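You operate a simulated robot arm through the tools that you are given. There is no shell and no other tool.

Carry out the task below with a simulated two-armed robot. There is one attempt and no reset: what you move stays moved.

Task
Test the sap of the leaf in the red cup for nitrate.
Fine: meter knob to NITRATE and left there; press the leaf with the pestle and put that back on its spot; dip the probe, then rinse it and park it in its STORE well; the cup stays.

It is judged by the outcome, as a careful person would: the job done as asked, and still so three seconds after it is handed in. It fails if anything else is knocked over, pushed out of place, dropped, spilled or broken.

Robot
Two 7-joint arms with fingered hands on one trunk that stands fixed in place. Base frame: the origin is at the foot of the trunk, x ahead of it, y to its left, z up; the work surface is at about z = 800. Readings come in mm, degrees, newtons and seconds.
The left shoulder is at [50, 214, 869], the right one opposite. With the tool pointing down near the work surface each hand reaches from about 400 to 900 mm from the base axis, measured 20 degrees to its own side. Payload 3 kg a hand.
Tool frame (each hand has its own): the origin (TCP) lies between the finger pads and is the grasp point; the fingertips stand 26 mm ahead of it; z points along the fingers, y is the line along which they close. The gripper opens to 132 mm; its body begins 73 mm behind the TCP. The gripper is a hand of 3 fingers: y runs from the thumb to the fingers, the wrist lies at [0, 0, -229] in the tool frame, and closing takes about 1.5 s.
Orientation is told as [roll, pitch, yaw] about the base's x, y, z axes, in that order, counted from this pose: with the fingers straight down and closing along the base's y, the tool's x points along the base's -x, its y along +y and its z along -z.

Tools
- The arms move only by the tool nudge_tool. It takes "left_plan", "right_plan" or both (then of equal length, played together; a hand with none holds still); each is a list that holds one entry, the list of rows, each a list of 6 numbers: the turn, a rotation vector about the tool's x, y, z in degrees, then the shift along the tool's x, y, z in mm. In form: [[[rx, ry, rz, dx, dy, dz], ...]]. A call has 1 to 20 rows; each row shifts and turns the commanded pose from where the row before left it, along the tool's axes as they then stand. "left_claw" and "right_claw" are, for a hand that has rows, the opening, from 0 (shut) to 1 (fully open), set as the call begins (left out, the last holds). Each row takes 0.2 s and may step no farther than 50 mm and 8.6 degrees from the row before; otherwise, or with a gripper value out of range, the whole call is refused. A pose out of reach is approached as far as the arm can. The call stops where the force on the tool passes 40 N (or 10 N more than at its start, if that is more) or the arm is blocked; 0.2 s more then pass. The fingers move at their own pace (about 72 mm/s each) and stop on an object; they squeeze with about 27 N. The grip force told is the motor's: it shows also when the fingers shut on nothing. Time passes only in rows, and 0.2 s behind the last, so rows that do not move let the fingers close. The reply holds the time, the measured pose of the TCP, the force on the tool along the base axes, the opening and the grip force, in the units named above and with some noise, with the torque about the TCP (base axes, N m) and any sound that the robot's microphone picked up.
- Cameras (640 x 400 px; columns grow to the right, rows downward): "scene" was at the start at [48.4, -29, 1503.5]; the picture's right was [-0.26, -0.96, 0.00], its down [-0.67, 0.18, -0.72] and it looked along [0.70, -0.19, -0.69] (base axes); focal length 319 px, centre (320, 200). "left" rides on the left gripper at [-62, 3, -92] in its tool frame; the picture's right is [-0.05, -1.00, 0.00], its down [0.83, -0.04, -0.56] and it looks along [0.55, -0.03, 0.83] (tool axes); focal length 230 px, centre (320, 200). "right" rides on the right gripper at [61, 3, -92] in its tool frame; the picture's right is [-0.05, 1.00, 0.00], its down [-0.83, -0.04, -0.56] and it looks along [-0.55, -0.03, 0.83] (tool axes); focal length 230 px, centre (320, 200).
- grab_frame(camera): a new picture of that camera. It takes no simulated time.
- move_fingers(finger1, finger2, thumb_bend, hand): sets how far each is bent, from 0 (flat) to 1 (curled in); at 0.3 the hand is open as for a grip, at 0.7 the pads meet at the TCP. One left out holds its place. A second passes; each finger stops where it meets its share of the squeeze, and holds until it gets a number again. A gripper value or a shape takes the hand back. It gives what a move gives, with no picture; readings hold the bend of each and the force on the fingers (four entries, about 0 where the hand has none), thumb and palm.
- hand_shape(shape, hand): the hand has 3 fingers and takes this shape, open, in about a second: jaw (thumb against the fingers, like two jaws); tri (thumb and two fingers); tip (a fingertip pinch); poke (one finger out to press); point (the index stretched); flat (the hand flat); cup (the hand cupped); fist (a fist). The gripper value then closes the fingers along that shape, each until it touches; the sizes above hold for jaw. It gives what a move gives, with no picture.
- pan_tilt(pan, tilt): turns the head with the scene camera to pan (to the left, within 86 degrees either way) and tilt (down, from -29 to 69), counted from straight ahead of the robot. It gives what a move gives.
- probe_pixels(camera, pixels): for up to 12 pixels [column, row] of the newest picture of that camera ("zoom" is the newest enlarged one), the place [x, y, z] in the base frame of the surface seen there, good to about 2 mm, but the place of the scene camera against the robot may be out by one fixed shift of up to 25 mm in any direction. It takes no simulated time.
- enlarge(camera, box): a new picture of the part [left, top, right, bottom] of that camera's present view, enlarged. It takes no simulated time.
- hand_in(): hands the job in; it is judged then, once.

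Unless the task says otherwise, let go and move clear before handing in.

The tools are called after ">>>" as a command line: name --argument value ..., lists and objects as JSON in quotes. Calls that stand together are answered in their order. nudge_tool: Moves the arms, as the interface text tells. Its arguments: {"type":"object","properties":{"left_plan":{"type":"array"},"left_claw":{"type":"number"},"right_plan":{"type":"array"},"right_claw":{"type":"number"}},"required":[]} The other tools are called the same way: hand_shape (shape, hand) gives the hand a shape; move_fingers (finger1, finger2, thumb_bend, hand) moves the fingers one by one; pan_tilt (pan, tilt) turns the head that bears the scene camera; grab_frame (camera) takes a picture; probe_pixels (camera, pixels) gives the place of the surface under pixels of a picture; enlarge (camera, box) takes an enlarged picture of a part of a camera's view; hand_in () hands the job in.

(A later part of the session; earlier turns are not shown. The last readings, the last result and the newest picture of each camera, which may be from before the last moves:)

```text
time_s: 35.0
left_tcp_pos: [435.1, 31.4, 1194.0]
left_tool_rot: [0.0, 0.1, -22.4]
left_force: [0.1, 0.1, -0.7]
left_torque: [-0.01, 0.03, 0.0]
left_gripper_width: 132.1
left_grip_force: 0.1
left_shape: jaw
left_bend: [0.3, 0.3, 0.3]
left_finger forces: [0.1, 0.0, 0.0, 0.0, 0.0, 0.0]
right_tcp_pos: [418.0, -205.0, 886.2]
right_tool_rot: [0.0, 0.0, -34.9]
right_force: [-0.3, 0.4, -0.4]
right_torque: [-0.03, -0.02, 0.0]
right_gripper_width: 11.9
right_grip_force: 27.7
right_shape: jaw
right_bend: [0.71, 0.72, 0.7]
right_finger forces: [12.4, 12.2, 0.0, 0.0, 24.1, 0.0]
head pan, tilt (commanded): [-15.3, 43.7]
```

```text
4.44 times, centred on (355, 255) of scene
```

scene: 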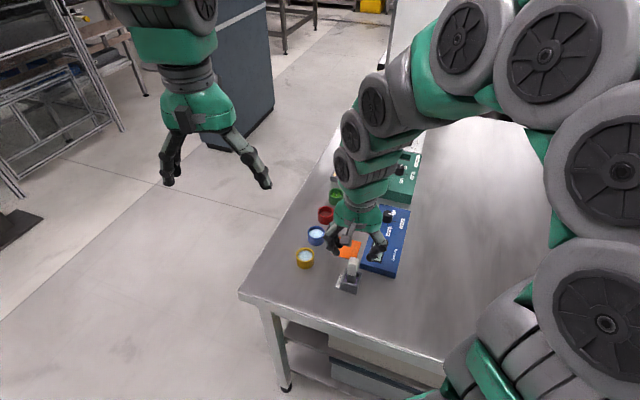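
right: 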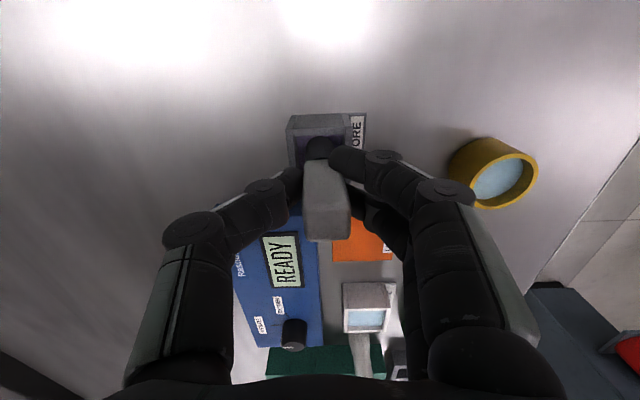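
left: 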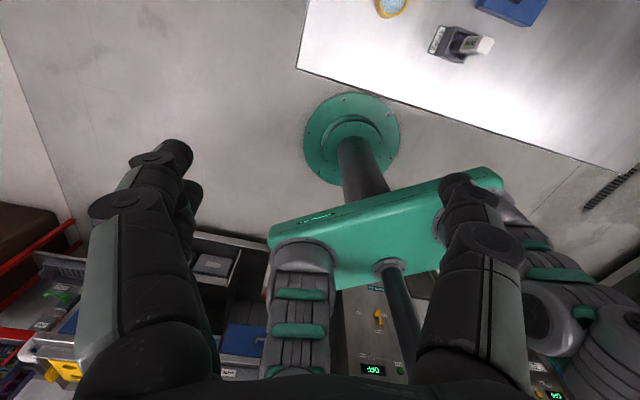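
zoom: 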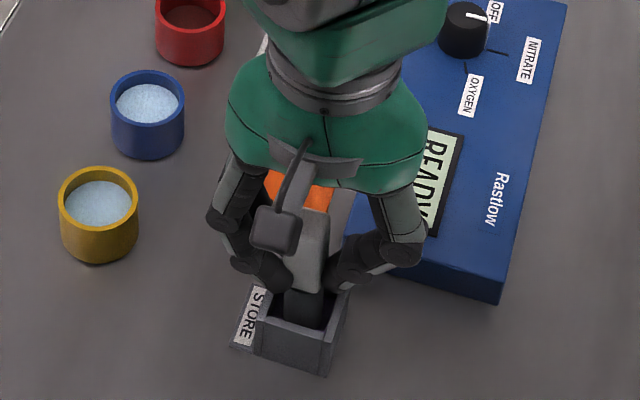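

The probe is gripped (24 N). I'll lift it slowly straight out of the well and check that the well stays put.

>>> nudge_tool --right_plan '[[[0, 0, 0, 0, 0, -5], [0, 0, 0, 0, 0, -10], [0, 0, 0, 0, 0, -15], [0, 0, 0, 0, 0, -20], [0, 0, 0, 0, 0, -20], [0, 0, 0, 0, 0, 0], [0, 0, 0, 0, 0, 0]]]'

>>> grab_frame --camera "right"

>>> enlarge --camera "scene" --box '[310, 200, 400, 300]'

```text
time_s: 36.6
left_tcp_pos: [434.6, 31.4, 1194.9]
left_tool_rot: [0.0, 0.0, -22.4]
left_force: [0.2, 0.0, 0.8]
left_torque: [0.03, 0.03, 0.0]
left_gripper_width: 132.3
left_grip_force: 0.1
left_shape: jaw
left_bend: [0.3, 0.3, 0.3]
left_finger forces: [0.0, 0.1, 0.1, 0.0, 0.1, 0.0]
right_tcp_pos: [418.5, -206.2, 956.4]
right_tool_rot: [-0.1, 0.0, -34.9]
right_force: [0.1, 0.2, -0.2]
right_torque: [0.0, -0.01, 0.0]
right_gripper_width: 11.9
right_grip_force: 26.5
right_shape: jaw
right_bend: [0.71, 0.72, 0.7]
right_finger forces: [12.9, 12.6, 0.0, 0.0, 24.2, 0.0]
head pan, tilt (commanded): [-15.3, 43.7]
```

```text
taken
```

right: 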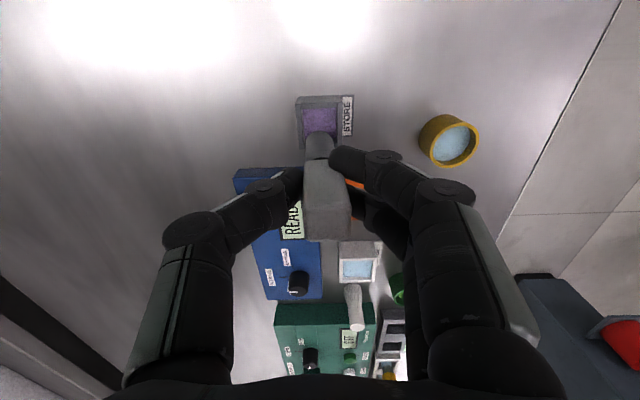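

```text
4.00 times, centred on (355, 250) of scene
```

zoom: 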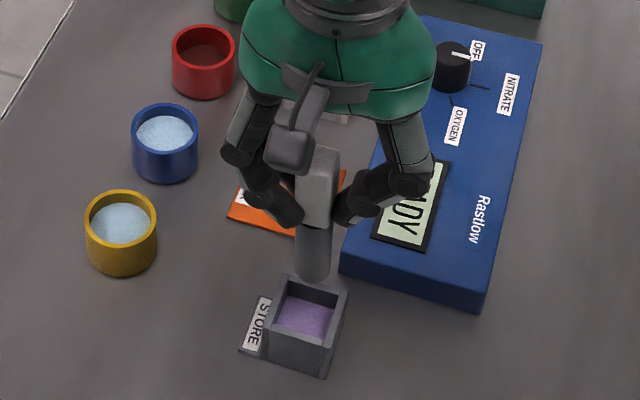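

The probe is out and the well stayed. I'll measure the probe's top and tip in hand.

>>> enlarge --camera "right" --box '[280, 90, 370, 250]'

>>> probe_pixels --camera "right" --pixels '[[328, 215], [307, 215], [350, 215], [328, 193], [328, 238], [320, 140], [310, 140], [332, 140], [320, 150], [319, 120], [322, 134]]'

>>> probe_pixels --camera "scene" --pixels '[[344, 269], [344, 266], [344, 260], [341, 262], [348, 262], [345, 230], [350, 230], [340, 278], [345, 282]]'

```text
2.50 times, centred on (325, 170) of right
```

zoom: 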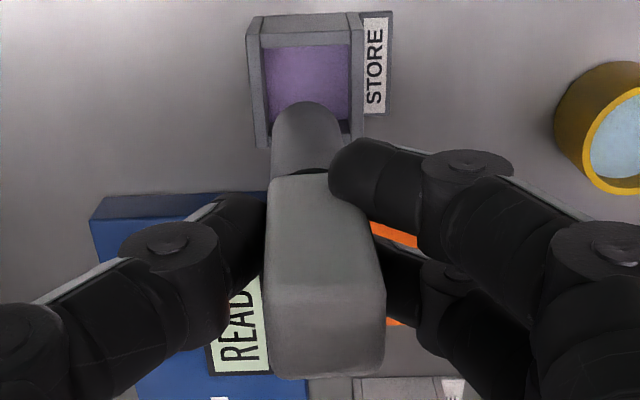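

```text
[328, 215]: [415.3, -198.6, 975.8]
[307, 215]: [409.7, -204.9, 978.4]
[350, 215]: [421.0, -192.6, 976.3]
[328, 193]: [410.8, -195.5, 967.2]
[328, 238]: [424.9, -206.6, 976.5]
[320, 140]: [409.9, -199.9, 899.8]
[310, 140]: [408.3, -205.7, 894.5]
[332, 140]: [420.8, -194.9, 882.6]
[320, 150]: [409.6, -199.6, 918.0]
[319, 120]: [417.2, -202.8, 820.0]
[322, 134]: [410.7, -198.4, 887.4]
```

```text
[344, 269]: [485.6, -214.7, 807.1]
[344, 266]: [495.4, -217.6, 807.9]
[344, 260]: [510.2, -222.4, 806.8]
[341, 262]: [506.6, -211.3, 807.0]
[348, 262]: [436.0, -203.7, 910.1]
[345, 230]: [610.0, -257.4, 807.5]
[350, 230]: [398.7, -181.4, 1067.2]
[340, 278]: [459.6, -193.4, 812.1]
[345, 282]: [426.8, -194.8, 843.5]
```

>>> probe_pixels --camera "scene" --pixels '[[353, 269], [353, 267], [353, 264], [350, 266], [357, 266], [353, 258], [354, 240], [349, 240], [359, 240]]'

```text
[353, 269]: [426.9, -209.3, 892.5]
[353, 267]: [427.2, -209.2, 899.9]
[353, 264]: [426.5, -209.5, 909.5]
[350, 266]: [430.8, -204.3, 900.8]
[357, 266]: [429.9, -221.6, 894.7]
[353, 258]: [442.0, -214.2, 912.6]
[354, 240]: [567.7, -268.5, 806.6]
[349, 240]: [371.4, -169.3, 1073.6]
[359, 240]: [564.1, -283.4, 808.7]
```

The probe tip (z≈880) lies near the tool axis at about (416.7, -204.6), with a slight 2–3° lean. I'll carry it over to the red cup at this height.

>>> nudge_tool --right_plan '[[[0, 0, 0, -31.4, 21.55, 0], [0, 0, 0, -31.4, 21.55, 0], [0, 0, 0, -31.4, 21.55, 0], [0, 0, 0, -31.4, 21.55, 0], [0, 0, 0, -31.4, 21.55, 0], [0, 0, 0, -31.4, 21.55, 0], [0, 0, 0, 0, 0, 0], [0, 0, 0, 0, 0, 0]]]'

>>> grab_frame --camera "right"

>>> enlarge --camera "scene" --box '[290, 150, 380, 240]'

```text
time_s: 38.4
left_tcp_pos: [434.5, 30.2, 1194.7]
left_tool_rot: [0.0, 0.0, -22.4]
left_force: [0.0, -0.3, 0.2]
left_torque: [0.01, 0.04, -0.01]
left_gripper_width: 131.8
left_grip_force: 0.1
left_shape: jaw
left_bend: [0.3, 0.3, 0.3]
left_finger forces: [0.0, 0.0, 0.1, 0.0, 0.0, 0.1]
right_tcp_pos: [646.9, -207.3, 957.7]
right_tool_rot: [0.1, 0.1, -34.8]
right_force: [0.3, -0.3, -0.3]
right_torque: [-0.02, -0.03, 0.0]
right_gripper_width: 11.9
right_grip_force: 26.4
right_shape: jaw
right_bend: [0.71, 0.72, 0.7]
right_finger forces: [14.0, 13.6, 0.0, 0.0, 24.2, 0.0]
head pan, tilt (commanded): [-15.3, 43.7]
```

```text
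taken
```

right: 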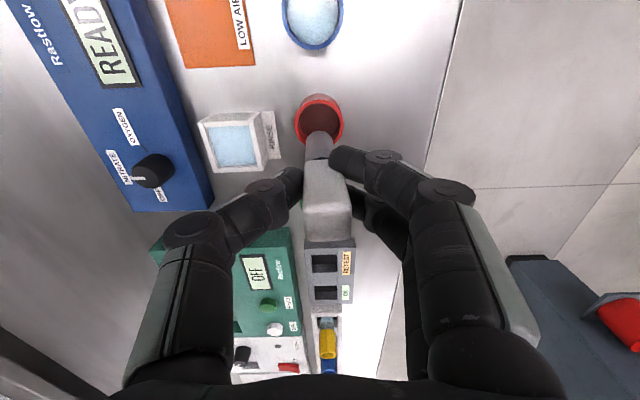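

```text
4.44 times, centred on (335, 195) of scene
```

zoom: 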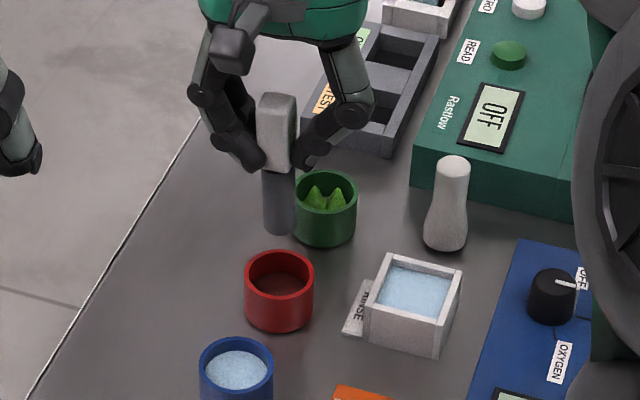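

>>> enlarge --camera "right" --box '[280, 80, 370, 180]'

>>> probe_pixels --camera "right" --pixels '[[297, 115], [342, 115], [319, 97], [301, 104], [339, 104], [319, 133], [309, 138], [331, 136], [319, 145], [319, 115]]'

>>> probe_pixels --camera "scene" --pixels '[[326, 201], [326, 197], [323, 199], [330, 199], [318, 214], [334, 213], [326, 206], [326, 221]]'

```text
4.00 times, centred on (325, 130) of right
```

zoom: 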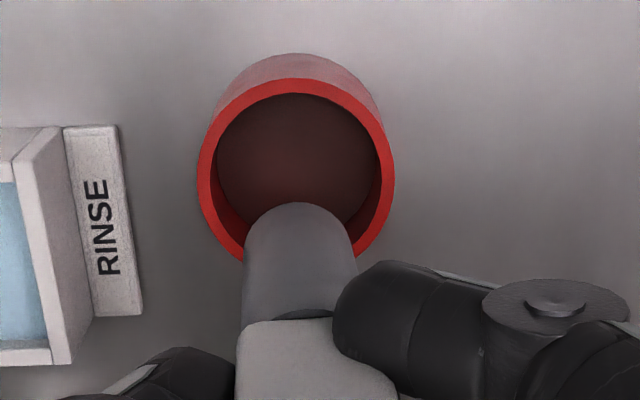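

```text
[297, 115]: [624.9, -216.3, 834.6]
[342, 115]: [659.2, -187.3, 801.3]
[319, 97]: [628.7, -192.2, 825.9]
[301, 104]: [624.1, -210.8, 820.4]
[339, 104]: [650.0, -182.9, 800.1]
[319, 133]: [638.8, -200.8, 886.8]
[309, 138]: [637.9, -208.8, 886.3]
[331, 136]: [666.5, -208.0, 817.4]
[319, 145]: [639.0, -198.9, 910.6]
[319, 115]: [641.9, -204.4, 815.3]
```

```text
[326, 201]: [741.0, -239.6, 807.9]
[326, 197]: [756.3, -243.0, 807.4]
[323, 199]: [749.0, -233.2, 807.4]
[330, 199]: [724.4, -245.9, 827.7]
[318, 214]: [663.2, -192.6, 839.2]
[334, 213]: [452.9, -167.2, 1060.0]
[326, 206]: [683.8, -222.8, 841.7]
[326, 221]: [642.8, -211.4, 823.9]
```

The tip's axis is about 1.5 mm from the cup centre and the sap surface is at z≈815. I'll trim that and lower the probe into the cup to just above the sap.

>>> nudge_tool --right_plan '[[[0, 0, 0, 1.2, -0.5, 15], [0, 0, 0, 0, 0, 18], [0, 0, 0, 0, 0, 15], [0, 0, 0, 0, 0, 10], [0, 0, 0, 0, 0, 0], [0, 0, 0, 0, 0, 0]]]'

>>> grab_frame --camera "right"

>>> enlarge --camera "scene" --box '[300, 170, 350, 230]'

```text
time_s: 39.8
left_tcp_pos: [435.7, 29.7, 1195.0]
left_tool_rot: [0.1, 0.0, -22.4]
left_force: [-0.2, -0.3, -0.7]
left_torque: [-0.02, 0.0, -0.01]
left_gripper_width: 132.0
left_grip_force: 0.1
left_shape: jaw
left_bend: [0.3, 0.3, 0.3]
left_finger forces: [0.1, 0.0, 0.0, 0.0, 0.0, 0.1]
right_tcp_pos: [646.9, -205.9, 898.1]
right_tool_rot: [0.0, 0.1, -34.9]
right_force: [0.0, -0.3, -1.9]
right_torque: [0.03, 0.01, 0.0]
right_gripper_width: 11.3
right_grip_force: 27.2
right_shape: jaw
right_bend: [0.71, 0.72, 0.7]
right_finger forces: [14.0, 13.7, 0.0, 0.0, 24.0, 0.0]
head pan, tilt (commanded): [-15.3, 43.7]
```

```text
taken
```

right: 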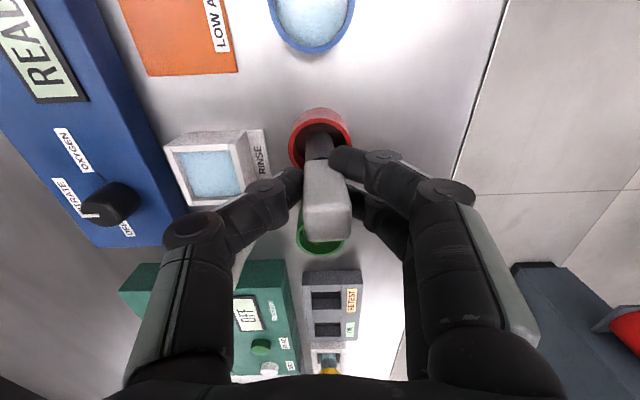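

```text
6.67 times, centred on (325, 200) of scene
```

zoom: 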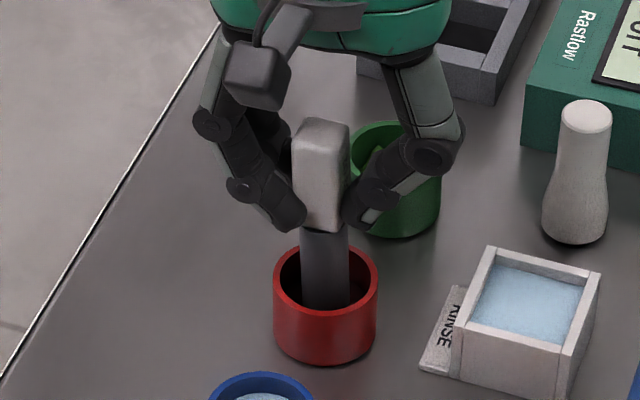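

The probe is centred inside the cup. I'll lower it into the sap in small steps.

>>> nudge_tool --right_plan '[[[0, 0, 0, 0, 0, 4], [0, 0, 0, 0, 0, 3], [0, 0, 0, 0, 0, 2], [0, 0, 0, 0, 0, 0], [0, 0, 0, 0, 0, 0], [0, 0, 0, 0, 0, 0]]]'

>>> grab_frame --camera "right"

>>> enlarge --camera "scene" --box '[290, 170, 420, 280]'

```text
time_s: 41.2
left_tcp_pos: [434.7, 31.7, 1194.9]
left_tool_rot: [0.0, 0.0, -22.4]
left_force: [-0.1, -0.9, 0.4]
left_torque: [0.01, -0.01, 0.01]
left_gripper_width: 131.9
left_grip_force: 0.0
left_shape: jaw
left_bend: [0.3, 0.3, 0.3]
left_finger forces: [0.1, 0.0, 0.0, 0.0, 0.0, 0.1]
right_tcp_pos: [644.4, -207.0, 889.4]
right_tool_rot: [0.0, -0.1, -34.9]
right_force: [-2.9, -4.9, 30.4]
right_torque: [-0.13, 0.07, -0.01]
right_gripper_width: 14.0
right_grip_force: 27.8
right_shape: jaw
right_bend: [0.72, 0.73, 0.71]
right_finger forces: [16.4, 16.8, 0.1, 0.1, 35.0, 0.0]
head pan, tilt (commanded): [-15.3, 43.7]
```

```text
taken
```

right: 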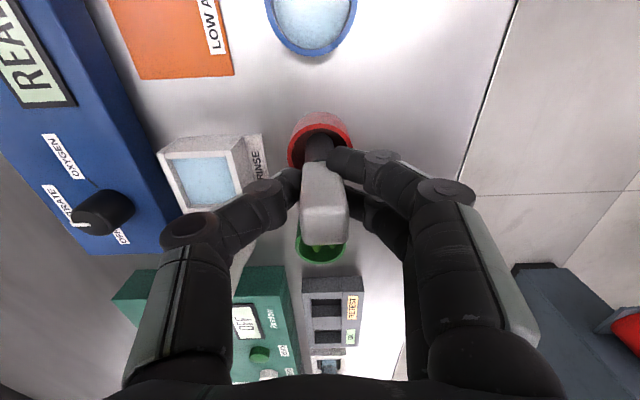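

```text
3.64 times, centred on (355, 225) of scene
```

zoom: 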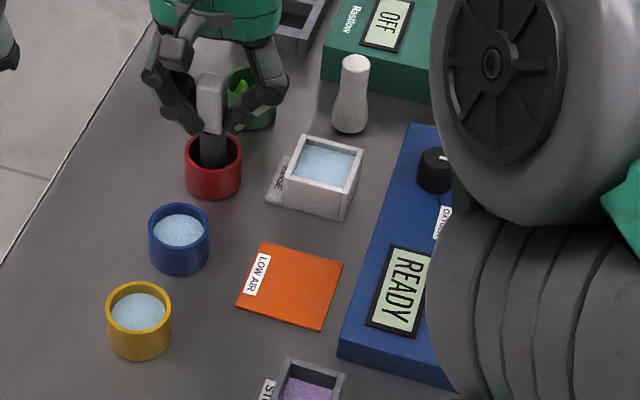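

The tip has reached the cup floor (30 N), so I'll back off 1.2 mm and hold it in the sap, watching the display (still READY).

>>> nudge_tool --right_plan '[[[0, 0, 0, 0, 0, -1.2], [0, 0, 0, 0, 0, 0], [0, 0, 0, 0, 0, 0], [0, 0, 0, 0, 0, 0], [0, 0, 0, 0, 0, 0]]]'

>>> enlarge --camera "scene" --box '[290, 170, 420, 280]'

```text
time_s: 42.4
left_tcp_pos: [434.7, 31.1, 1194.8]
left_tool_rot: [-0.1, 0.1, -22.3]
left_force: [-0.8, -0.7, -0.2]
left_torque: [0.02, 0.0, -0.04]
left_gripper_width: 131.9
left_grip_force: 0.1
left_shape: jaw
left_bend: [0.3, 0.3, 0.3]
left_finger forces: [0.1, 0.0, 0.0, 0.1, 0.0, 0.0]
right_tcp_pos: [644.3, -204.6, 891.6]
right_tool_rot: [0.0, -0.1, -35.0]
right_force: [0.3, -2.6, 13.9]
right_torque: [-0.05, 0.0, -0.04]
right_gripper_width: 13.8
right_grip_force: 27.0
right_shape: jaw
right_bend: [0.72, 0.73, 0.71]
right_finger forces: [15.7, 16.8, 0.0, 0.1, 30.5, 0.0]
head pan, tilt (commanded): [-15.3, 43.7]
```

```text
3.64 times, centred on (355, 225) of scene
```

zoom: 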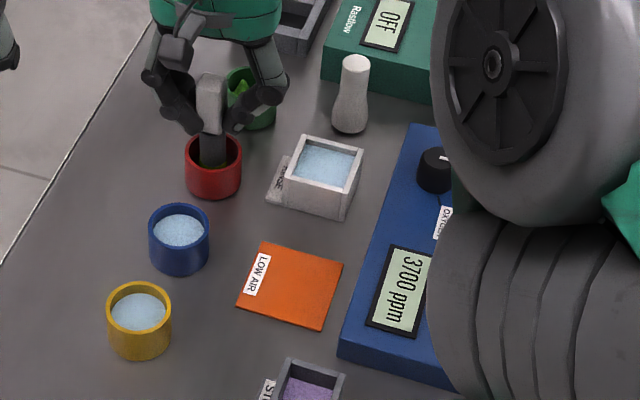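

The meter now reads 3700 ppm. I'll ease off the floor a bit more and hold another moment to let the reading settle.

>>> nudge_tool --right_plan '[[[0, 0, 0, 0, 0, -0.8], [0, 0, 0, 0, 0, 0], [0, 0, 0, 0, 0, 0], [0, 0, 0, 0, 0, 0], [0, 0, 0, 0, 0, 0], [0, 0, 0, 0, 0, 0], [0, 0, 0, 0, 0, 0], [0, 0, 0, 0, 0, 0]]]'

>>> enlarge --camera "scene" --box '[290, 170, 420, 280]'

>>> enlarge --camera "right" --box '[280, 90, 370, 250]'

```text
time_s: 44.2
left_tcp_pos: [435.2, 31.2, 1193.5]
left_tool_rot: [0.0, 0.1, -22.5]
left_force: [1.0, -0.7, 0.7]
left_torque: [0.01, 0.01, 0.0]
left_gripper_width: 131.7
left_grip_force: 0.1
left_shape: jaw
left_bend: [0.3, 0.3, 0.3]
left_finger forces: [0.1, 0.1, 0.0, 0.0, 0.0, 0.1]
right_tcp_pos: [643.5, -205.9, 892.1]
right_tool_rot: [0.0, 0.1, -34.9]
right_force: [0.8, -0.9, 3.1]
right_torque: [-0.03, -0.02, 0.03]
right_gripper_width: 13.7
right_grip_force: 27.5
right_shape: jaw
right_bend: [0.72, 0.72, 0.71]
right_finger forces: [14.9, 15.5, 0.0, 0.0, 26.6, 0.1]
head pan, tilt (commanded): [-15.3, 43.7]
```

```text
3.64 times, centred on (355, 225) of scene
```

zoom: 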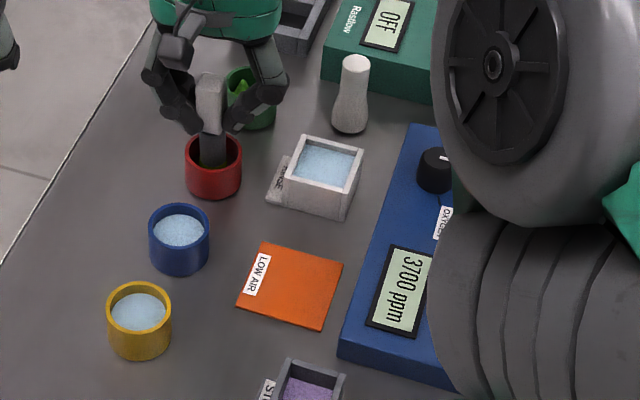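

```text
2.50 times, centred on (325, 170) of right
```

zoom: 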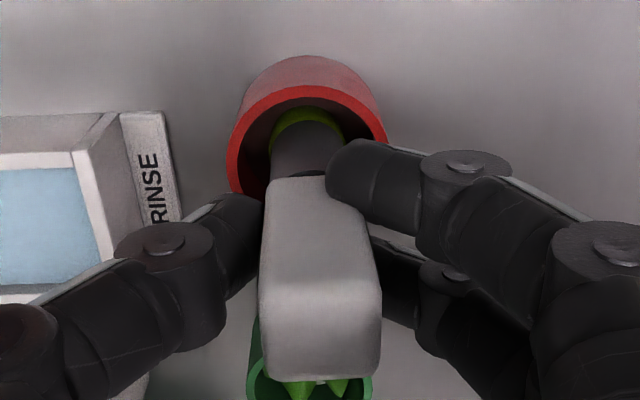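

The reading holds at 3700 ppm, and the shank shows green sap (300,120 in the zoom) to be rinsed off. I'll lift the probe straight out and measure the rinse basin.

>>> nudge_tool --right_plan '[[[0, 0, 0, 0, 0, -8], [0, 0, 0, 0, 0, -17], [0, 0, 0, 0, 0, -20], [0, 0, 0, 0, 0, -20], [0, 0, 0, 0, 0, 0], [0, 0, 0, 0, 0, 0]]]'

>>> grab_frame --camera "right"

>>> enlarge --camera "scene" --box '[300, 150, 380, 230]'

>>> enlarge --camera "right" --box '[180, 80, 370, 240]'

```text
time_s: 45.6
left_tcp_pos: [436.1, 30.0, 1193.9]
left_tool_rot: [0.0, 0.1, -22.5]
left_force: [-0.1, 0.2, 0.2]
left_torque: [0.02, -0.02, 0.0]
left_gripper_width: 132.0
left_grip_force: 0.0
left_shape: jaw
left_bend: [0.3, 0.3, 0.3]
left_finger forces: [0.0, 0.0, 0.1, 0.1, 0.1, 0.0]
right_tcp_pos: [643.9, -204.7, 956.4]
right_tool_rot: [0.0, 0.0, -34.9]
right_force: [0.4, 0.0, -0.8]
right_torque: [0.01, 0.02, 0.02]
right_gripper_width: 13.5
right_grip_force: 27.4
right_shape: jaw
right_bend: [0.72, 0.72, 0.71]
right_finger forces: [15.2, 14.8, 0.1, 0.0, 25.5, 0.1]
head pan, tilt (commanded): [-15.3, 43.7]
```

```text
taken
```

right: 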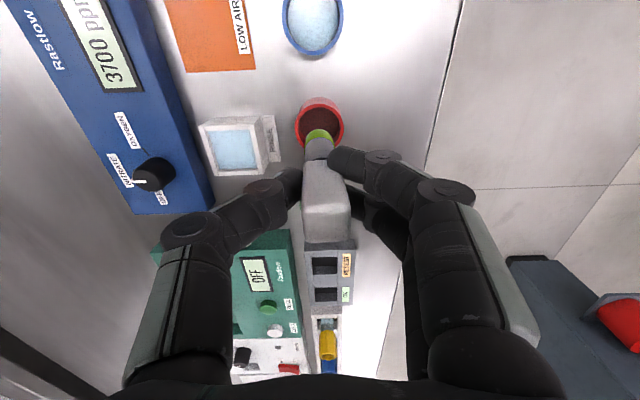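

```text
5.00 times, centred on (340, 190) of scene
```

zoom: 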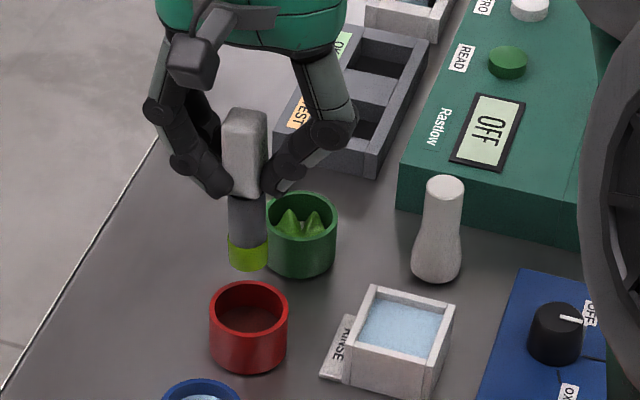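

```text
2.50 times, centred on (275, 160) of right
```

zoom: 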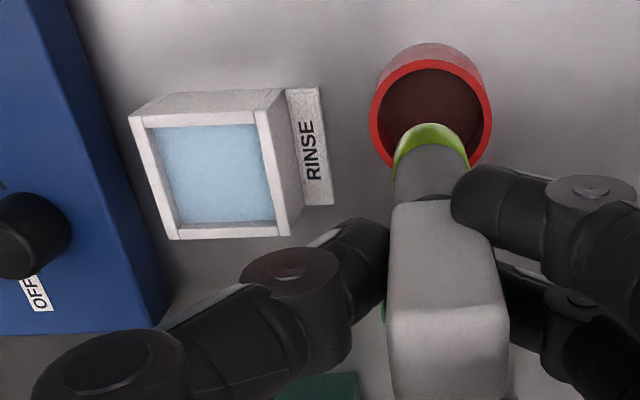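

>>> probe_pixels --camera "zoom" --pixels '[[137, 122], [262, 114], [285, 230], [173, 232], [215, 175], [165, 135], [260, 130], [270, 215], [185, 218], [200, 119], [275, 170], [158, 180]]'

>>> probe_pixels --camera "zoom" --pixels '[[428, 128], [428, 150], [400, 160], [465, 160], [428, 185], [447, 300], [393, 300], [505, 300], [447, 390], [180, 105]]'

```text
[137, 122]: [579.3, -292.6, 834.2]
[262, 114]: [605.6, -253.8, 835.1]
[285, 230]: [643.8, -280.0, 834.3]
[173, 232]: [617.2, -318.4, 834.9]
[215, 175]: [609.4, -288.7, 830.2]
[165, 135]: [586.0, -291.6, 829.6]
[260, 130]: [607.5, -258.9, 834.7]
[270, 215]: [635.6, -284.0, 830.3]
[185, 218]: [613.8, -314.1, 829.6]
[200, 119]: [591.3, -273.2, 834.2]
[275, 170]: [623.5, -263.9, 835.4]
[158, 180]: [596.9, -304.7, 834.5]
```

```text
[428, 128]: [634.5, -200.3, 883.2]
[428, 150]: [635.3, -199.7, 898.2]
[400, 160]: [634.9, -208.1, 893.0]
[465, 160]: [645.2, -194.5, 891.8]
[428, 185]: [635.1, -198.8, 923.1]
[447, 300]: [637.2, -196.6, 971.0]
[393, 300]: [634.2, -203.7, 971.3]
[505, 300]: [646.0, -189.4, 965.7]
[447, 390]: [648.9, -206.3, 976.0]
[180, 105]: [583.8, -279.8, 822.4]
```

The rinse basin's centre is (611.5, -286.2), inner width about 40 mm, water at z 830; the probe axis is at (642, -205.6). I'll carry the probe over the rinse basin.

>>> nudge_tool --right_plan '[[[0, 0, 0, -10.55, -41.8, 0], [0, 0, 0, -10.55, -41.8, 0], [0, 0, 0, 0, 0, 0], [0, 0, 0, 0, 0, 0]]]'

>>> grab_frame --camera "right"

>>> enlarge --camera "scene" --box '[310, 160, 400, 240]'

>>> enlarge --camera "right" --box '[270, 70, 380, 190]'

```text
time_s: 46.6
left_tcp_pos: [435.2, 29.8, 1193.9]
left_tool_rot: [0.0, 0.0, -22.4]
left_force: [0.4, 0.8, 0.2]
left_torque: [-0.02, 0.03, 0.0]
left_gripper_width: 132.0
left_grip_force: 0.1
left_shape: jaw
left_bend: [0.3, 0.3, 0.3]
left_finger forces: [0.0, 0.1, 0.0, 0.2, 0.1, 0.1]
right_tcp_pos: [615.3, -285.9, 956.0]
right_tool_rot: [-0.1, 0.0, -35.0]
right_force: [0.7, 0.4, -0.3]
right_torque: [0.0, 0.02, -0.01]
right_gripper_width: 13.3
right_grip_force: 27.3
right_shape: jaw
right_bend: [0.72, 0.72, 0.71]
right_finger forces: [15.0, 14.9, 0.0, 0.1, 25.4, 0.1]
head pan, tilt (commanded): [-15.3, 43.7]
```

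```text
taken
```

right: 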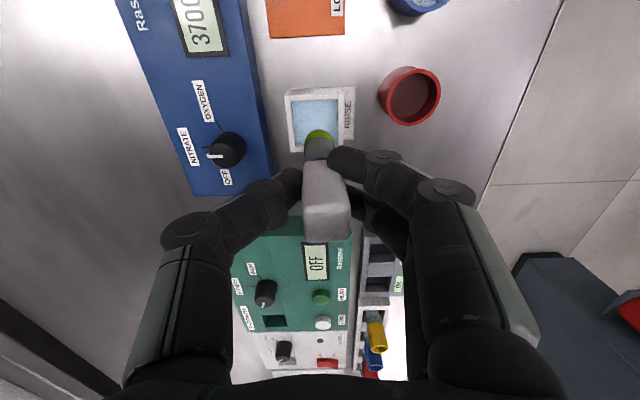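

```text
5.00 times, centred on (355, 200) of scene
```

zoom: 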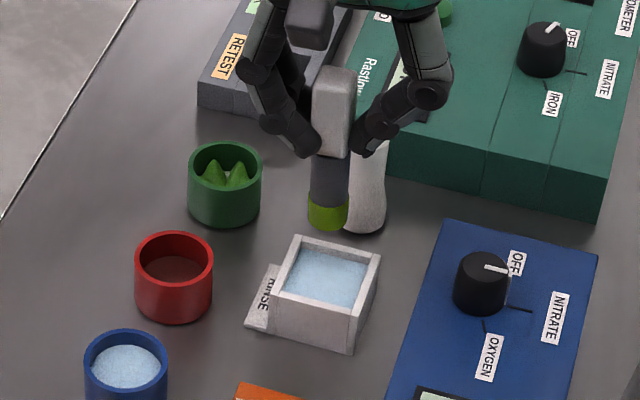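

```text
3.33 times, centred on (325, 130) of right
```

zoom: 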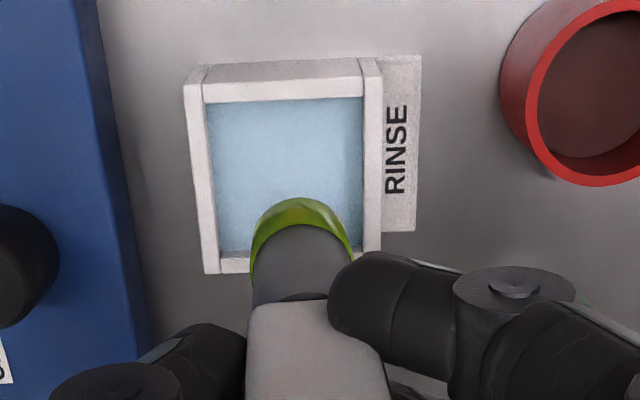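

>>> probe_pixels --camera "zoom" --pixels '[[195, 80], [372, 72], [212, 262], [375, 240], [298, 205], [298, 240], [262, 240], [340, 240], [285, 175], [192, 170], [370, 160], [290, 90]]'

```text
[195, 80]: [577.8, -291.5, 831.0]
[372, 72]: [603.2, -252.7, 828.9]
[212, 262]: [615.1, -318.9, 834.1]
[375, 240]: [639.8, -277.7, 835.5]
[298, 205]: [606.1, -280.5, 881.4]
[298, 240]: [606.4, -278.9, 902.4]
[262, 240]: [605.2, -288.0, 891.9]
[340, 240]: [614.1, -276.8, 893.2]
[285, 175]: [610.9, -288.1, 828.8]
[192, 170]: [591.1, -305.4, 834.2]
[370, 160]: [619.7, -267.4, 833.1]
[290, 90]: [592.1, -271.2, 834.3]
```

The tip axis (614, -285.8) is within 2.5 mm of the basin centre. I'll correct and lower it into the rinse water.

>>> nudge_tool --right_plan '[[[0, 0, 0, 1.8, -1.8, 15], [0, 0, 0, 0, 0, 18], [0, 0, 0, 0, 0, 15], [0, 0, 0, 0, 0, 10], [0, 0, 0, 0, 0, 2], [0, 0, 0, 0, 0, 0], [0, 0, 0, 0, 0, 0]]]'

>>> grab_frame --camera "right"

>>> enlarge --camera "scene" --box '[310, 160, 400, 240]'

```text
time_s: 48.2
left_tcp_pos: [435.7, 30.0, 1194.9]
left_tool_rot: [0.0, 0.0, -22.4]
left_force: [-0.6, -0.5, 0.6]
left_torque: [0.03, 0.04, 0.02]
left_gripper_width: 131.9
left_grip_force: 0.1
left_shape: jaw
left_bend: [0.3, 0.3, 0.3]
left_finger forces: [0.0, 0.0, 0.0, 0.0, 0.0, 0.1]
right_tcp_pos: [612.8, -287.4, 895.4]
right_tool_rot: [0.1, 0.0, -34.8]
right_force: [-0.1, -0.7, -0.9]
right_torque: [-0.01, 0.0, 0.03]
right_gripper_width: 13.3
right_grip_force: 27.3
right_shape: jaw
right_bend: [0.72, 0.72, 0.71]
right_finger forces: [15.2, 15.1, 0.0, 0.0, 25.3, 0.1]
head pan, tilt (commanded): [-15.3, 43.7]
```

```text
taken
```

right: 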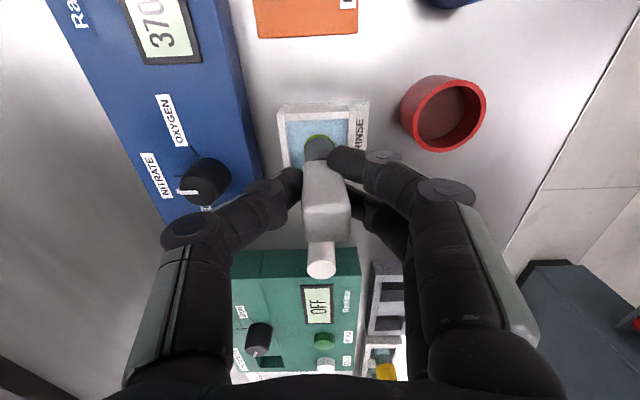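

```text
5.00 times, centred on (355, 200) of scene
```

zoom: 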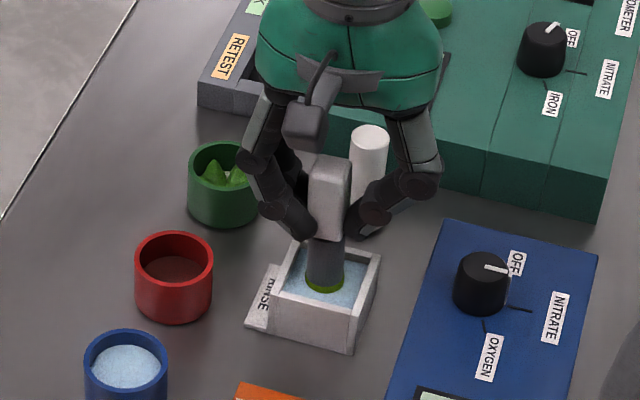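

The tip is in the water with a sliver of green still above the surface (325,285). I'll lower a few more millimetres gently.

>>> nudge_tool --right_plan '[[[0, 0, 0, 0, 0, 2], [0, 0, 0, 0, 0, 1.5], [0, 0, 0, 0, 0, 1.5], [0, 0, 0, 0, 0, 0], [0, 0, 0, 0, 0, 0], [0, 0, 0, 0, 0, 0]]]'

>>> enlarge --camera "scene" --box '[310, 160, 400, 240]'

>>> enlarge --camera "right" --box '[270, 90, 380, 190]'

```text
time_s: 49.6
left_tcp_pos: [434.4, 30.6, 1194.2]
left_tool_rot: [-0.1, -0.1, -22.4]
left_force: [-0.2, 0.6, 0.3]
left_torque: [0.01, 0.02, 0.0]
left_gripper_width: 131.8
left_grip_force: 0.1
left_shape: jaw
left_bend: [0.3, 0.3, 0.3]
left_finger forces: [0.1, 0.1, 0.0, 0.1, 0.0, 0.1]
right_tcp_pos: [610.7, -286.8, 890.9]
right_tool_rot: [0.0, 0.1, -34.9]
right_force: [0.4, 0.6, -0.7]
right_torque: [0.02, -0.04, 0.0]
right_gripper_width: 13.4
right_grip_force: 26.9
right_shape: jaw
right_bend: [0.72, 0.72, 0.71]
right_finger forces: [15.1, 15.1, 0.0, 0.0, 25.5, 0.0]
head pan, tilt (commanded): [-15.3, 43.7]
```

```text
5.00 times, centred on (355, 200) of scene
```

zoom: 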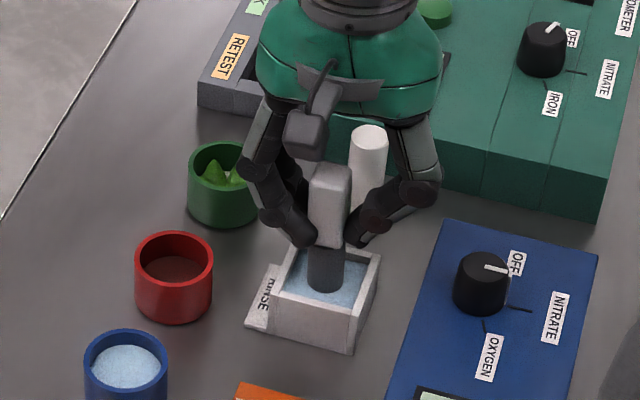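

```text
4.00 times, centred on (325, 140) of right
```

zoom: 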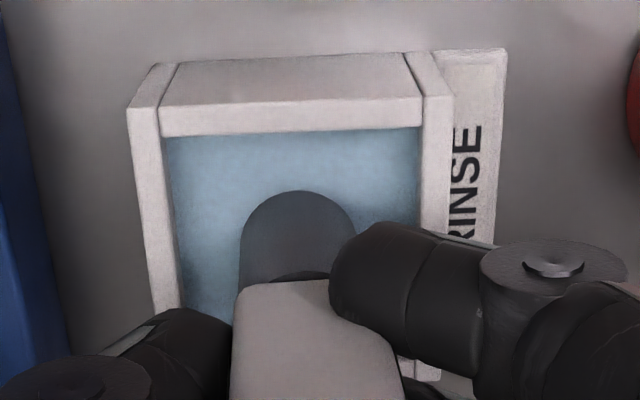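

No green remains visible above the water. I'll go 1.5 mm deeper, hold about 1.5 seconds, then lift to check.

>>> nudge_tool --right_plan '[[[0, 0, 0, 0, 0, 1.5], [0, 0, 0, 0, 0, 0], [0, 0, 0, 0, 0, 0], [0, 0, 0, 0, 0, 0], [0, 0, 0, 0, 0, 0], [0, 0, 0, 0, 0, 0], [0, 0, 0, 0, 0, 0]]]'

>>> nudge_tool --right_plan '[[[0, 0, 0, 0, 0, -6], [0, 0, 0, 0, 0, -20], [0, 0, 0, 0, 0, -20], [0, 0, 0, 0, 0, -20], [0, 0, 0, 0, 0, 0], [0, 0, 0, 0, 0, 0]]]'

>>> grab_frame --camera "right"

>>> enlarge --camera "scene" --box '[310, 160, 400, 240]'

>>> enlarge --camera "right" --box '[270, 90, 380, 250]'

```text
time_s: 51.2
left_tcp_pos: [434.4, 31.0, 1194.8]
left_tool_rot: [0.0, 0.1, -22.4]
left_force: [-0.3, 0.6, 0.6]
left_torque: [-0.02, 0.0, 0.01]
left_gripper_width: 132.0
left_grip_force: 0.1
left_shape: jaw
left_bend: [0.3, 0.3, 0.3]
left_finger forces: [0.2, 0.0, 0.0, 0.1, 0.0, 0.0]
right_tcp_pos: [611.2, -287.1, 890.1]
right_tool_rot: [0.0, -0.1, -34.9]
right_force: [0.0, -0.2, -0.3]
right_torque: [-0.02, -0.03, 0.01]
right_gripper_width: 13.6
right_grip_force: 27.1
right_shape: jaw
right_bend: [0.72, 0.72, 0.71]
right_finger forces: [15.2, 15.1, 0.0, 0.1, 25.5, 0.0]
head pan, tilt (commanded): [-15.3, 43.7]
```

```text
time_s: 52.6
left_tcp_pos: [435.8, 30.6, 1194.3]
left_tool_rot: [0.1, 0.0, -22.4]
left_force: [-0.7, -0.1, 0.5]
left_torque: [0.01, 0.02, -0.02]
left_gripper_width: 131.8
left_grip_force: 0.0
left_shape: jaw
left_bend: [0.3, 0.3, 0.3]
left_finger forces: [0.0, 0.0, 0.1, 0.0, 0.0, 0.0]
right_tcp_pos: [611.6, -287.9, 954.8]
right_tool_rot: [-0.1, -0.1, -34.9]
right_force: [0.3, 0.3, -0.5]
right_torque: [0.0, -0.01, -0.01]
right_gripper_width: 13.1
right_grip_force: 27.3
right_shape: jaw
right_bend: [0.72, 0.72, 0.71]
right_finger forces: [15.3, 15.2, 0.1, 0.0, 25.5, 0.0]
head pan, tilt (commanded): [-15.3, 43.7]
```

```text
taken
```

right: 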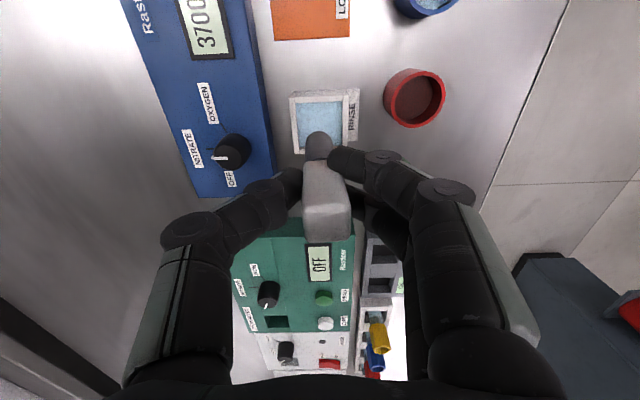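

```text
5.00 times, centred on (355, 200) of scene
```

zoom: 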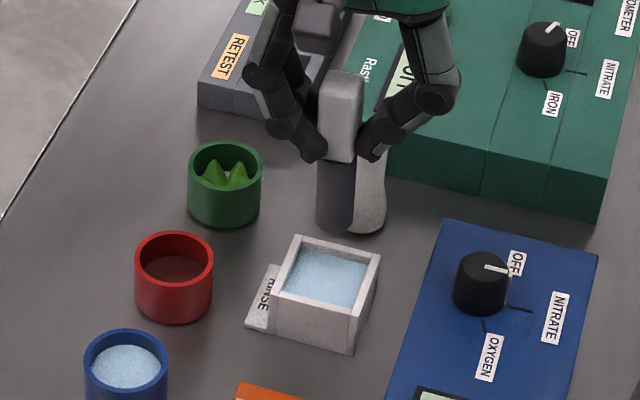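

```text
2.50 times, centred on (325, 170) of right
```

zoom: 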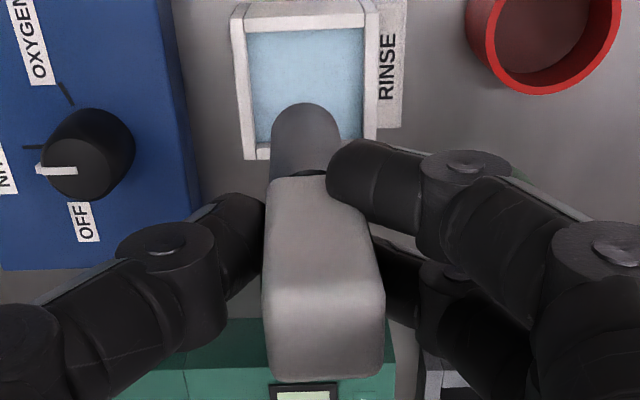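

The probe is clean—no green left on the shank—and the meter still shows 3700. I'll measure the tip before taking it back to STORE.

>>> probe_pixels --camera "zoom" --pixels '[[305, 108], [305, 125], [275, 140], [338, 140], [305, 160], [325, 330], [268, 330], [382, 330], [325, 375], [325, 292]]'

```text
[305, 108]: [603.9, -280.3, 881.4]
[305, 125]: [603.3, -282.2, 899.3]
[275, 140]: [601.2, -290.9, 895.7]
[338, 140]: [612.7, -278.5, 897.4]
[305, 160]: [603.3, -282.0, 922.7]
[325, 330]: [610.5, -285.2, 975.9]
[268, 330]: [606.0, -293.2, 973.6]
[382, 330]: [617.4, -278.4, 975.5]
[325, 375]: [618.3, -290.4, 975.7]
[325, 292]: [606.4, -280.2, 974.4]
```

The tip axis is at (611.3, -286.4); the STORE well centre is (416.4, -204.1). I'll carry the probe back over the well.

>>> nudge_tool --right_plan '[[[0, 0, 0, 41.28, -8.8, 0], [0, 0, 0, 41.28, -8.8, 0], [0, 0, 0, 41.28, -8.8, 0], [0, 0, 0, 41.28, -8.8, 0], [0, 0, 0, 41.28, -8.8, 0], [0, 0, 0, 0, 0, 0], [0, 0, 0, 0, 0, 0]]]'

>>> grab_frame --camera "right"

>>> enlarge --camera "scene" --box '[310, 200, 400, 300]'

>>> enlarge --camera "right" --box '[280, 80, 370, 180]'

```text
time_s: 54.2
left_tcp_pos: [435.5, 31.2, 1194.7]
left_tool_rot: [-0.1, -0.1, -22.5]
left_force: [1.0, -0.5, -0.3]
left_torque: [-0.01, -0.01, 0.0]
left_gripper_width: 131.9
left_grip_force: 0.1
left_shape: jaw
left_bend: [0.3, 0.3, 0.3]
left_finger forces: [0.1, 0.0, 0.1, 0.0, 0.0, 0.0]
right_tcp_pos: [417.6, -207.0, 955.8]
right_tool_rot: [0.1, 0.0, -34.8]
right_force: [0.5, -0.2, -0.8]
right_torque: [-0.02, 0.01, 0.02]
right_gripper_width: 13.2
right_grip_force: 27.0
right_shape: jaw
right_bend: [0.72, 0.72, 0.71]
right_finger forces: [15.5, 15.6, 0.0, 0.1, 25.4, 0.0]
head pan, tilt (commanded): [-15.3, 43.7]
```

```text
taken
```

right: 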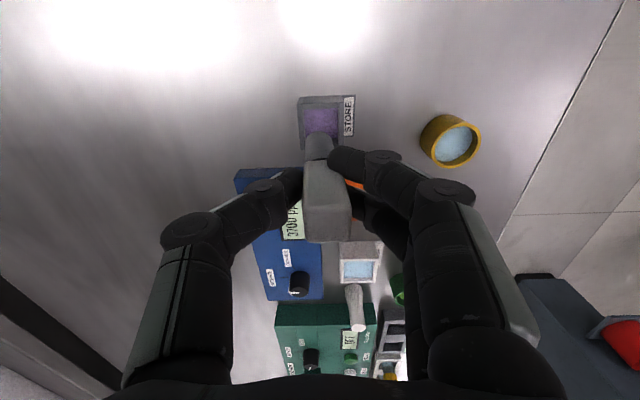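

```text
4.00 times, centred on (355, 250) of scene
```

zoom: 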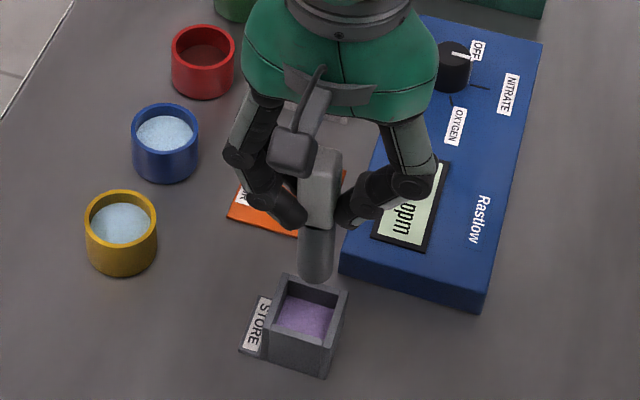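

```text
4.00 times, centred on (325, 130) of right
```

zoom: 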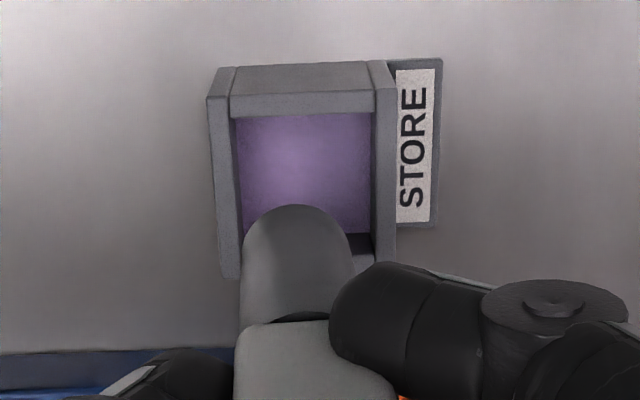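

>>> probe_pixels --camera "zoom" --pixels '[[297, 212], [297, 235], [262, 240], [340, 240], [222, 80], [382, 75], [230, 265], [388, 240], [305, 160]]'

```text
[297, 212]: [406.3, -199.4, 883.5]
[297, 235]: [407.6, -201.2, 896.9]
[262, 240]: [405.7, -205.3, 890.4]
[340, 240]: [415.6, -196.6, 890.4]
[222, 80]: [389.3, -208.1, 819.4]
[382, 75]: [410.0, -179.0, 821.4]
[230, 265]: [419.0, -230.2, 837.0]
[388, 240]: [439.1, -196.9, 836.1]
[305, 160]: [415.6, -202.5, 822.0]
```

The tip axis (414.6, -204.8) is within 2 mm of the well's centre. I'll trim and lower it into the well.

>>> nudge_tool --right_plan '[[[0, 0, 0, -1.2, 1.2, 15], [0, 0, 0, 0, 0, 18], [0, 0, 0, 0, 0, 15], [0, 0, 0, 0, 0, 10], [0, 0, 0, 0, 0, 5], [0, 0, 0, 0, 0, 0], [0, 0, 0, 0, 0, 0]]]'

>>> grab_frame --camera "right"

>>> enlarge --camera "scene" --box '[310, 210, 400, 310]'

```text
time_s: 55.8
left_tcp_pos: [435.3, 31.7, 1194.6]
left_tool_rot: [0.1, 0.0, -22.3]
left_force: [-0.2, -0.6, -0.4]
left_torque: [-0.02, -0.01, -0.01]
left_gripper_width: 131.9
left_grip_force: 0.1
left_shape: jaw
left_bend: [0.3, 0.3, 0.3]
left_finger forces: [0.0, 0.0, 0.0, 0.0, 0.0, 0.1]
right_tcp_pos: [418.7, -205.0, 892.3]
right_tool_rot: [-0.1, -0.1, -34.9]
right_force: [0.1, 0.0, 0.3]
right_torque: [-0.01, 0.03, -0.03]
right_gripper_width: 13.2
right_grip_force: 27.1
right_shape: jaw
right_bend: [0.72, 0.72, 0.71]
right_finger forces: [15.7, 15.7, 0.1, 0.0, 25.5, 0.0]
head pan, tilt (commanded): [-15.3, 43.7]
```

```text
taken
```

right: 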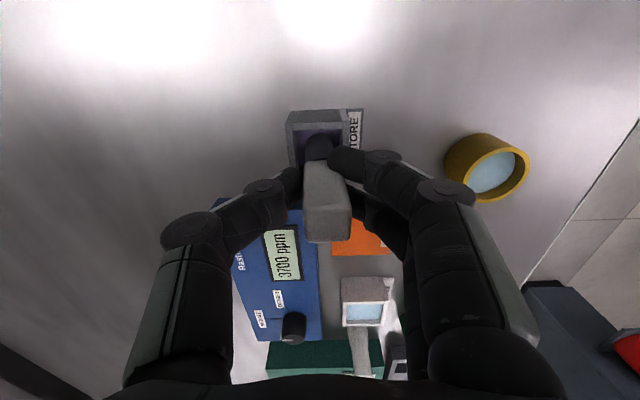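

```text
4.00 times, centred on (355, 260) of scene
```

zoom: 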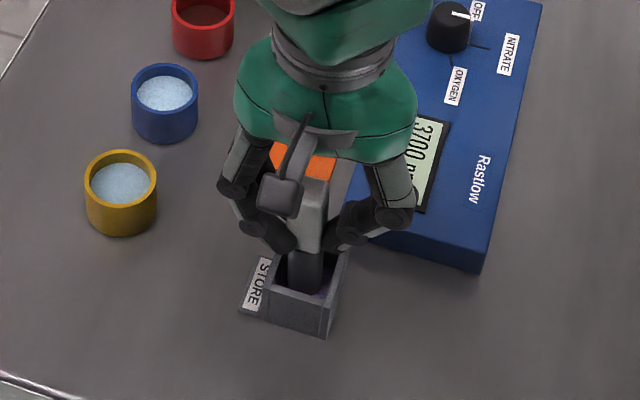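

The probe is inside the STORE well without touching the walls. I'll lower the last millimetres in small steps until it lightly touches the floor.

>>> nudge_tool --right_plan '[[[0, 0, 0, 0, 0, 2.5], [0, 0, 0, 0, 0, 1.5], [0, 0, 0, 0, 0, 1], [0, 0, 0, 0, 0, 0], [0, 0, 0, 0, 0, 0]]]'

```text
time_s: 57.0
left_tcp_pos: [435.7, 31.5, 1194.9]
left_tool_rot: [-0.1, 0.0, -22.4]
left_force: [-0.6, 0.1, -0.7]
left_torque: [-0.01, 0.01, -0.03]
left_gripper_width: 131.9
left_grip_force: 0.0
left_shape: jaw
left_bend: [0.3, 0.3, 0.3]
left_finger forces: [0.1, 0.0, 0.1, 0.0, 0.1, 0.0]
right_tcp_pos: [418.2, -205.5, 887.7]
right_tool_rot: [-0.1, 0.0, -34.9]
right_force: [-0.1, 0.3, -0.9]
right_torque: [-0.02, -0.04, 0.0]
right_gripper_width: 13.1
right_grip_force: 27.0
right_shape: jaw
right_bend: [0.72, 0.72, 0.71]
right_finger forces: [15.7, 15.8, 0.0, 0.0, 25.4, 0.0]
head pan, tilt (commanded): [-15.3, 43.7]
```

>>> nudge_tool --right_plan '[[[0, 0, 0, 0, 0, 1], [0, 0, 0, 0, 0, 0.8], [0, 0, 0, 0, 0, 0], [0, 0, 0, 0, 0, 0]]]'

```text
time_s: 58.0
left_tcp_pos: [434.8, 31.0, 1194.6]
left_tool_rot: [0.0, 0.0, -22.4]
left_force: [0.3, -0.4, 0.0]
left_torque: [0.02, -0.03, 0.03]
left_gripper_width: 131.5
left_grip_force: 0.1
left_shape: jaw
left_bend: [0.3, 0.3, 0.3]
left_finger forces: [0.0, 0.0, 0.0, 0.0, 0.0, 0.0]
right_tcp_pos: [417.4, -205.4, 886.1]
right_tool_rot: [0.0, 0.0, -35.0]
right_force: [0.4, 0.2, -0.5]
right_torque: [0.02, -0.02, -0.01]
right_gripper_width: 13.2
right_grip_force: 27.1
right_shape: jaw
right_bend: [0.72, 0.72, 0.71]
right_finger forces: [15.7, 15.8, 0.0, 0.0, 25.3, 0.0]
head pan, tilt (commanded): [-15.3, 43.7]
```

>>> nudge_tool --right_plan '[[[0, 0, 0, 0, 0, 0.8], [0, 0, 0, 0, 0, 0.6], [0, 0, 0, 0, 0, 0], [0, 0, 0, 0, 0, 0]]]'

```text
time_s: 59.0
left_tcp_pos: [435.5, 30.6, 1195.1]
left_tool_rot: [0.0, 0.0, -22.4]
left_force: [0.0, 0.4, -0.1]
left_torque: [-0.01, 0.02, 0.01]
left_gripper_width: 131.9
left_grip_force: 0.0
left_shape: jaw
left_bend: [0.3, 0.3, 0.3]
left_finger forces: [0.0, 0.1, 0.0, 0.1, 0.1, 0.0]
right_tcp_pos: [418.3, -205.1, 885.3]
right_tool_rot: [0.0, -0.1, -35.0]
right_force: [0.0, -0.3, -0.7]
right_torque: [-0.01, 0.02, -0.03]
right_gripper_width: 13.0
right_grip_force: 26.5
right_shape: jaw
right_bend: [0.72, 0.72, 0.71]
right_finger forces: [15.7, 15.8, 0.0, 0.0, 25.4, 0.0]
head pan, tilt (commanded): [-15.3, 43.7]
```

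>>> nudge_tool --right_plan '[[[0, 0, 0, 0, 0, 0.6], [0, 0, 0, 0, 0, 0.6], [0, 0, 0, 0, 0, 0], [0, 0, 0, 0, 0, 0]]]'

```text
time_s: 60.0
left_tcp_pos: [434.8, 30.8, 1194.1]
left_tool_rot: [0.0, 0.0, -22.5]
left_force: [0.0, -0.8, -0.7]
left_torque: [0.0, -0.01, 0.0]
left_gripper_width: 132.2
left_grip_force: 0.1
left_shape: jaw
left_bend: [0.3, 0.3, 0.3]
left_finger forces: [0.0, 0.0, 0.0, 0.0, 0.0, 0.0]
right_tcp_pos: [418.6, -205.6, 882.4]
right_tool_rot: [0.0, 0.0, -34.9]
right_force: [-2.4, -3.1, 21.3]
right_torque: [-0.03, 0.04, 0.01]
right_gripper_width: 13.5
right_grip_force: 26.8
right_shape: jaw
right_bend: [0.72, 0.72, 0.71]
right_finger forces: [17.0, 16.9, 0.1, 0.1, 31.6, 0.0]
head pan, tilt (commanded): [-15.3, 43.7]
```

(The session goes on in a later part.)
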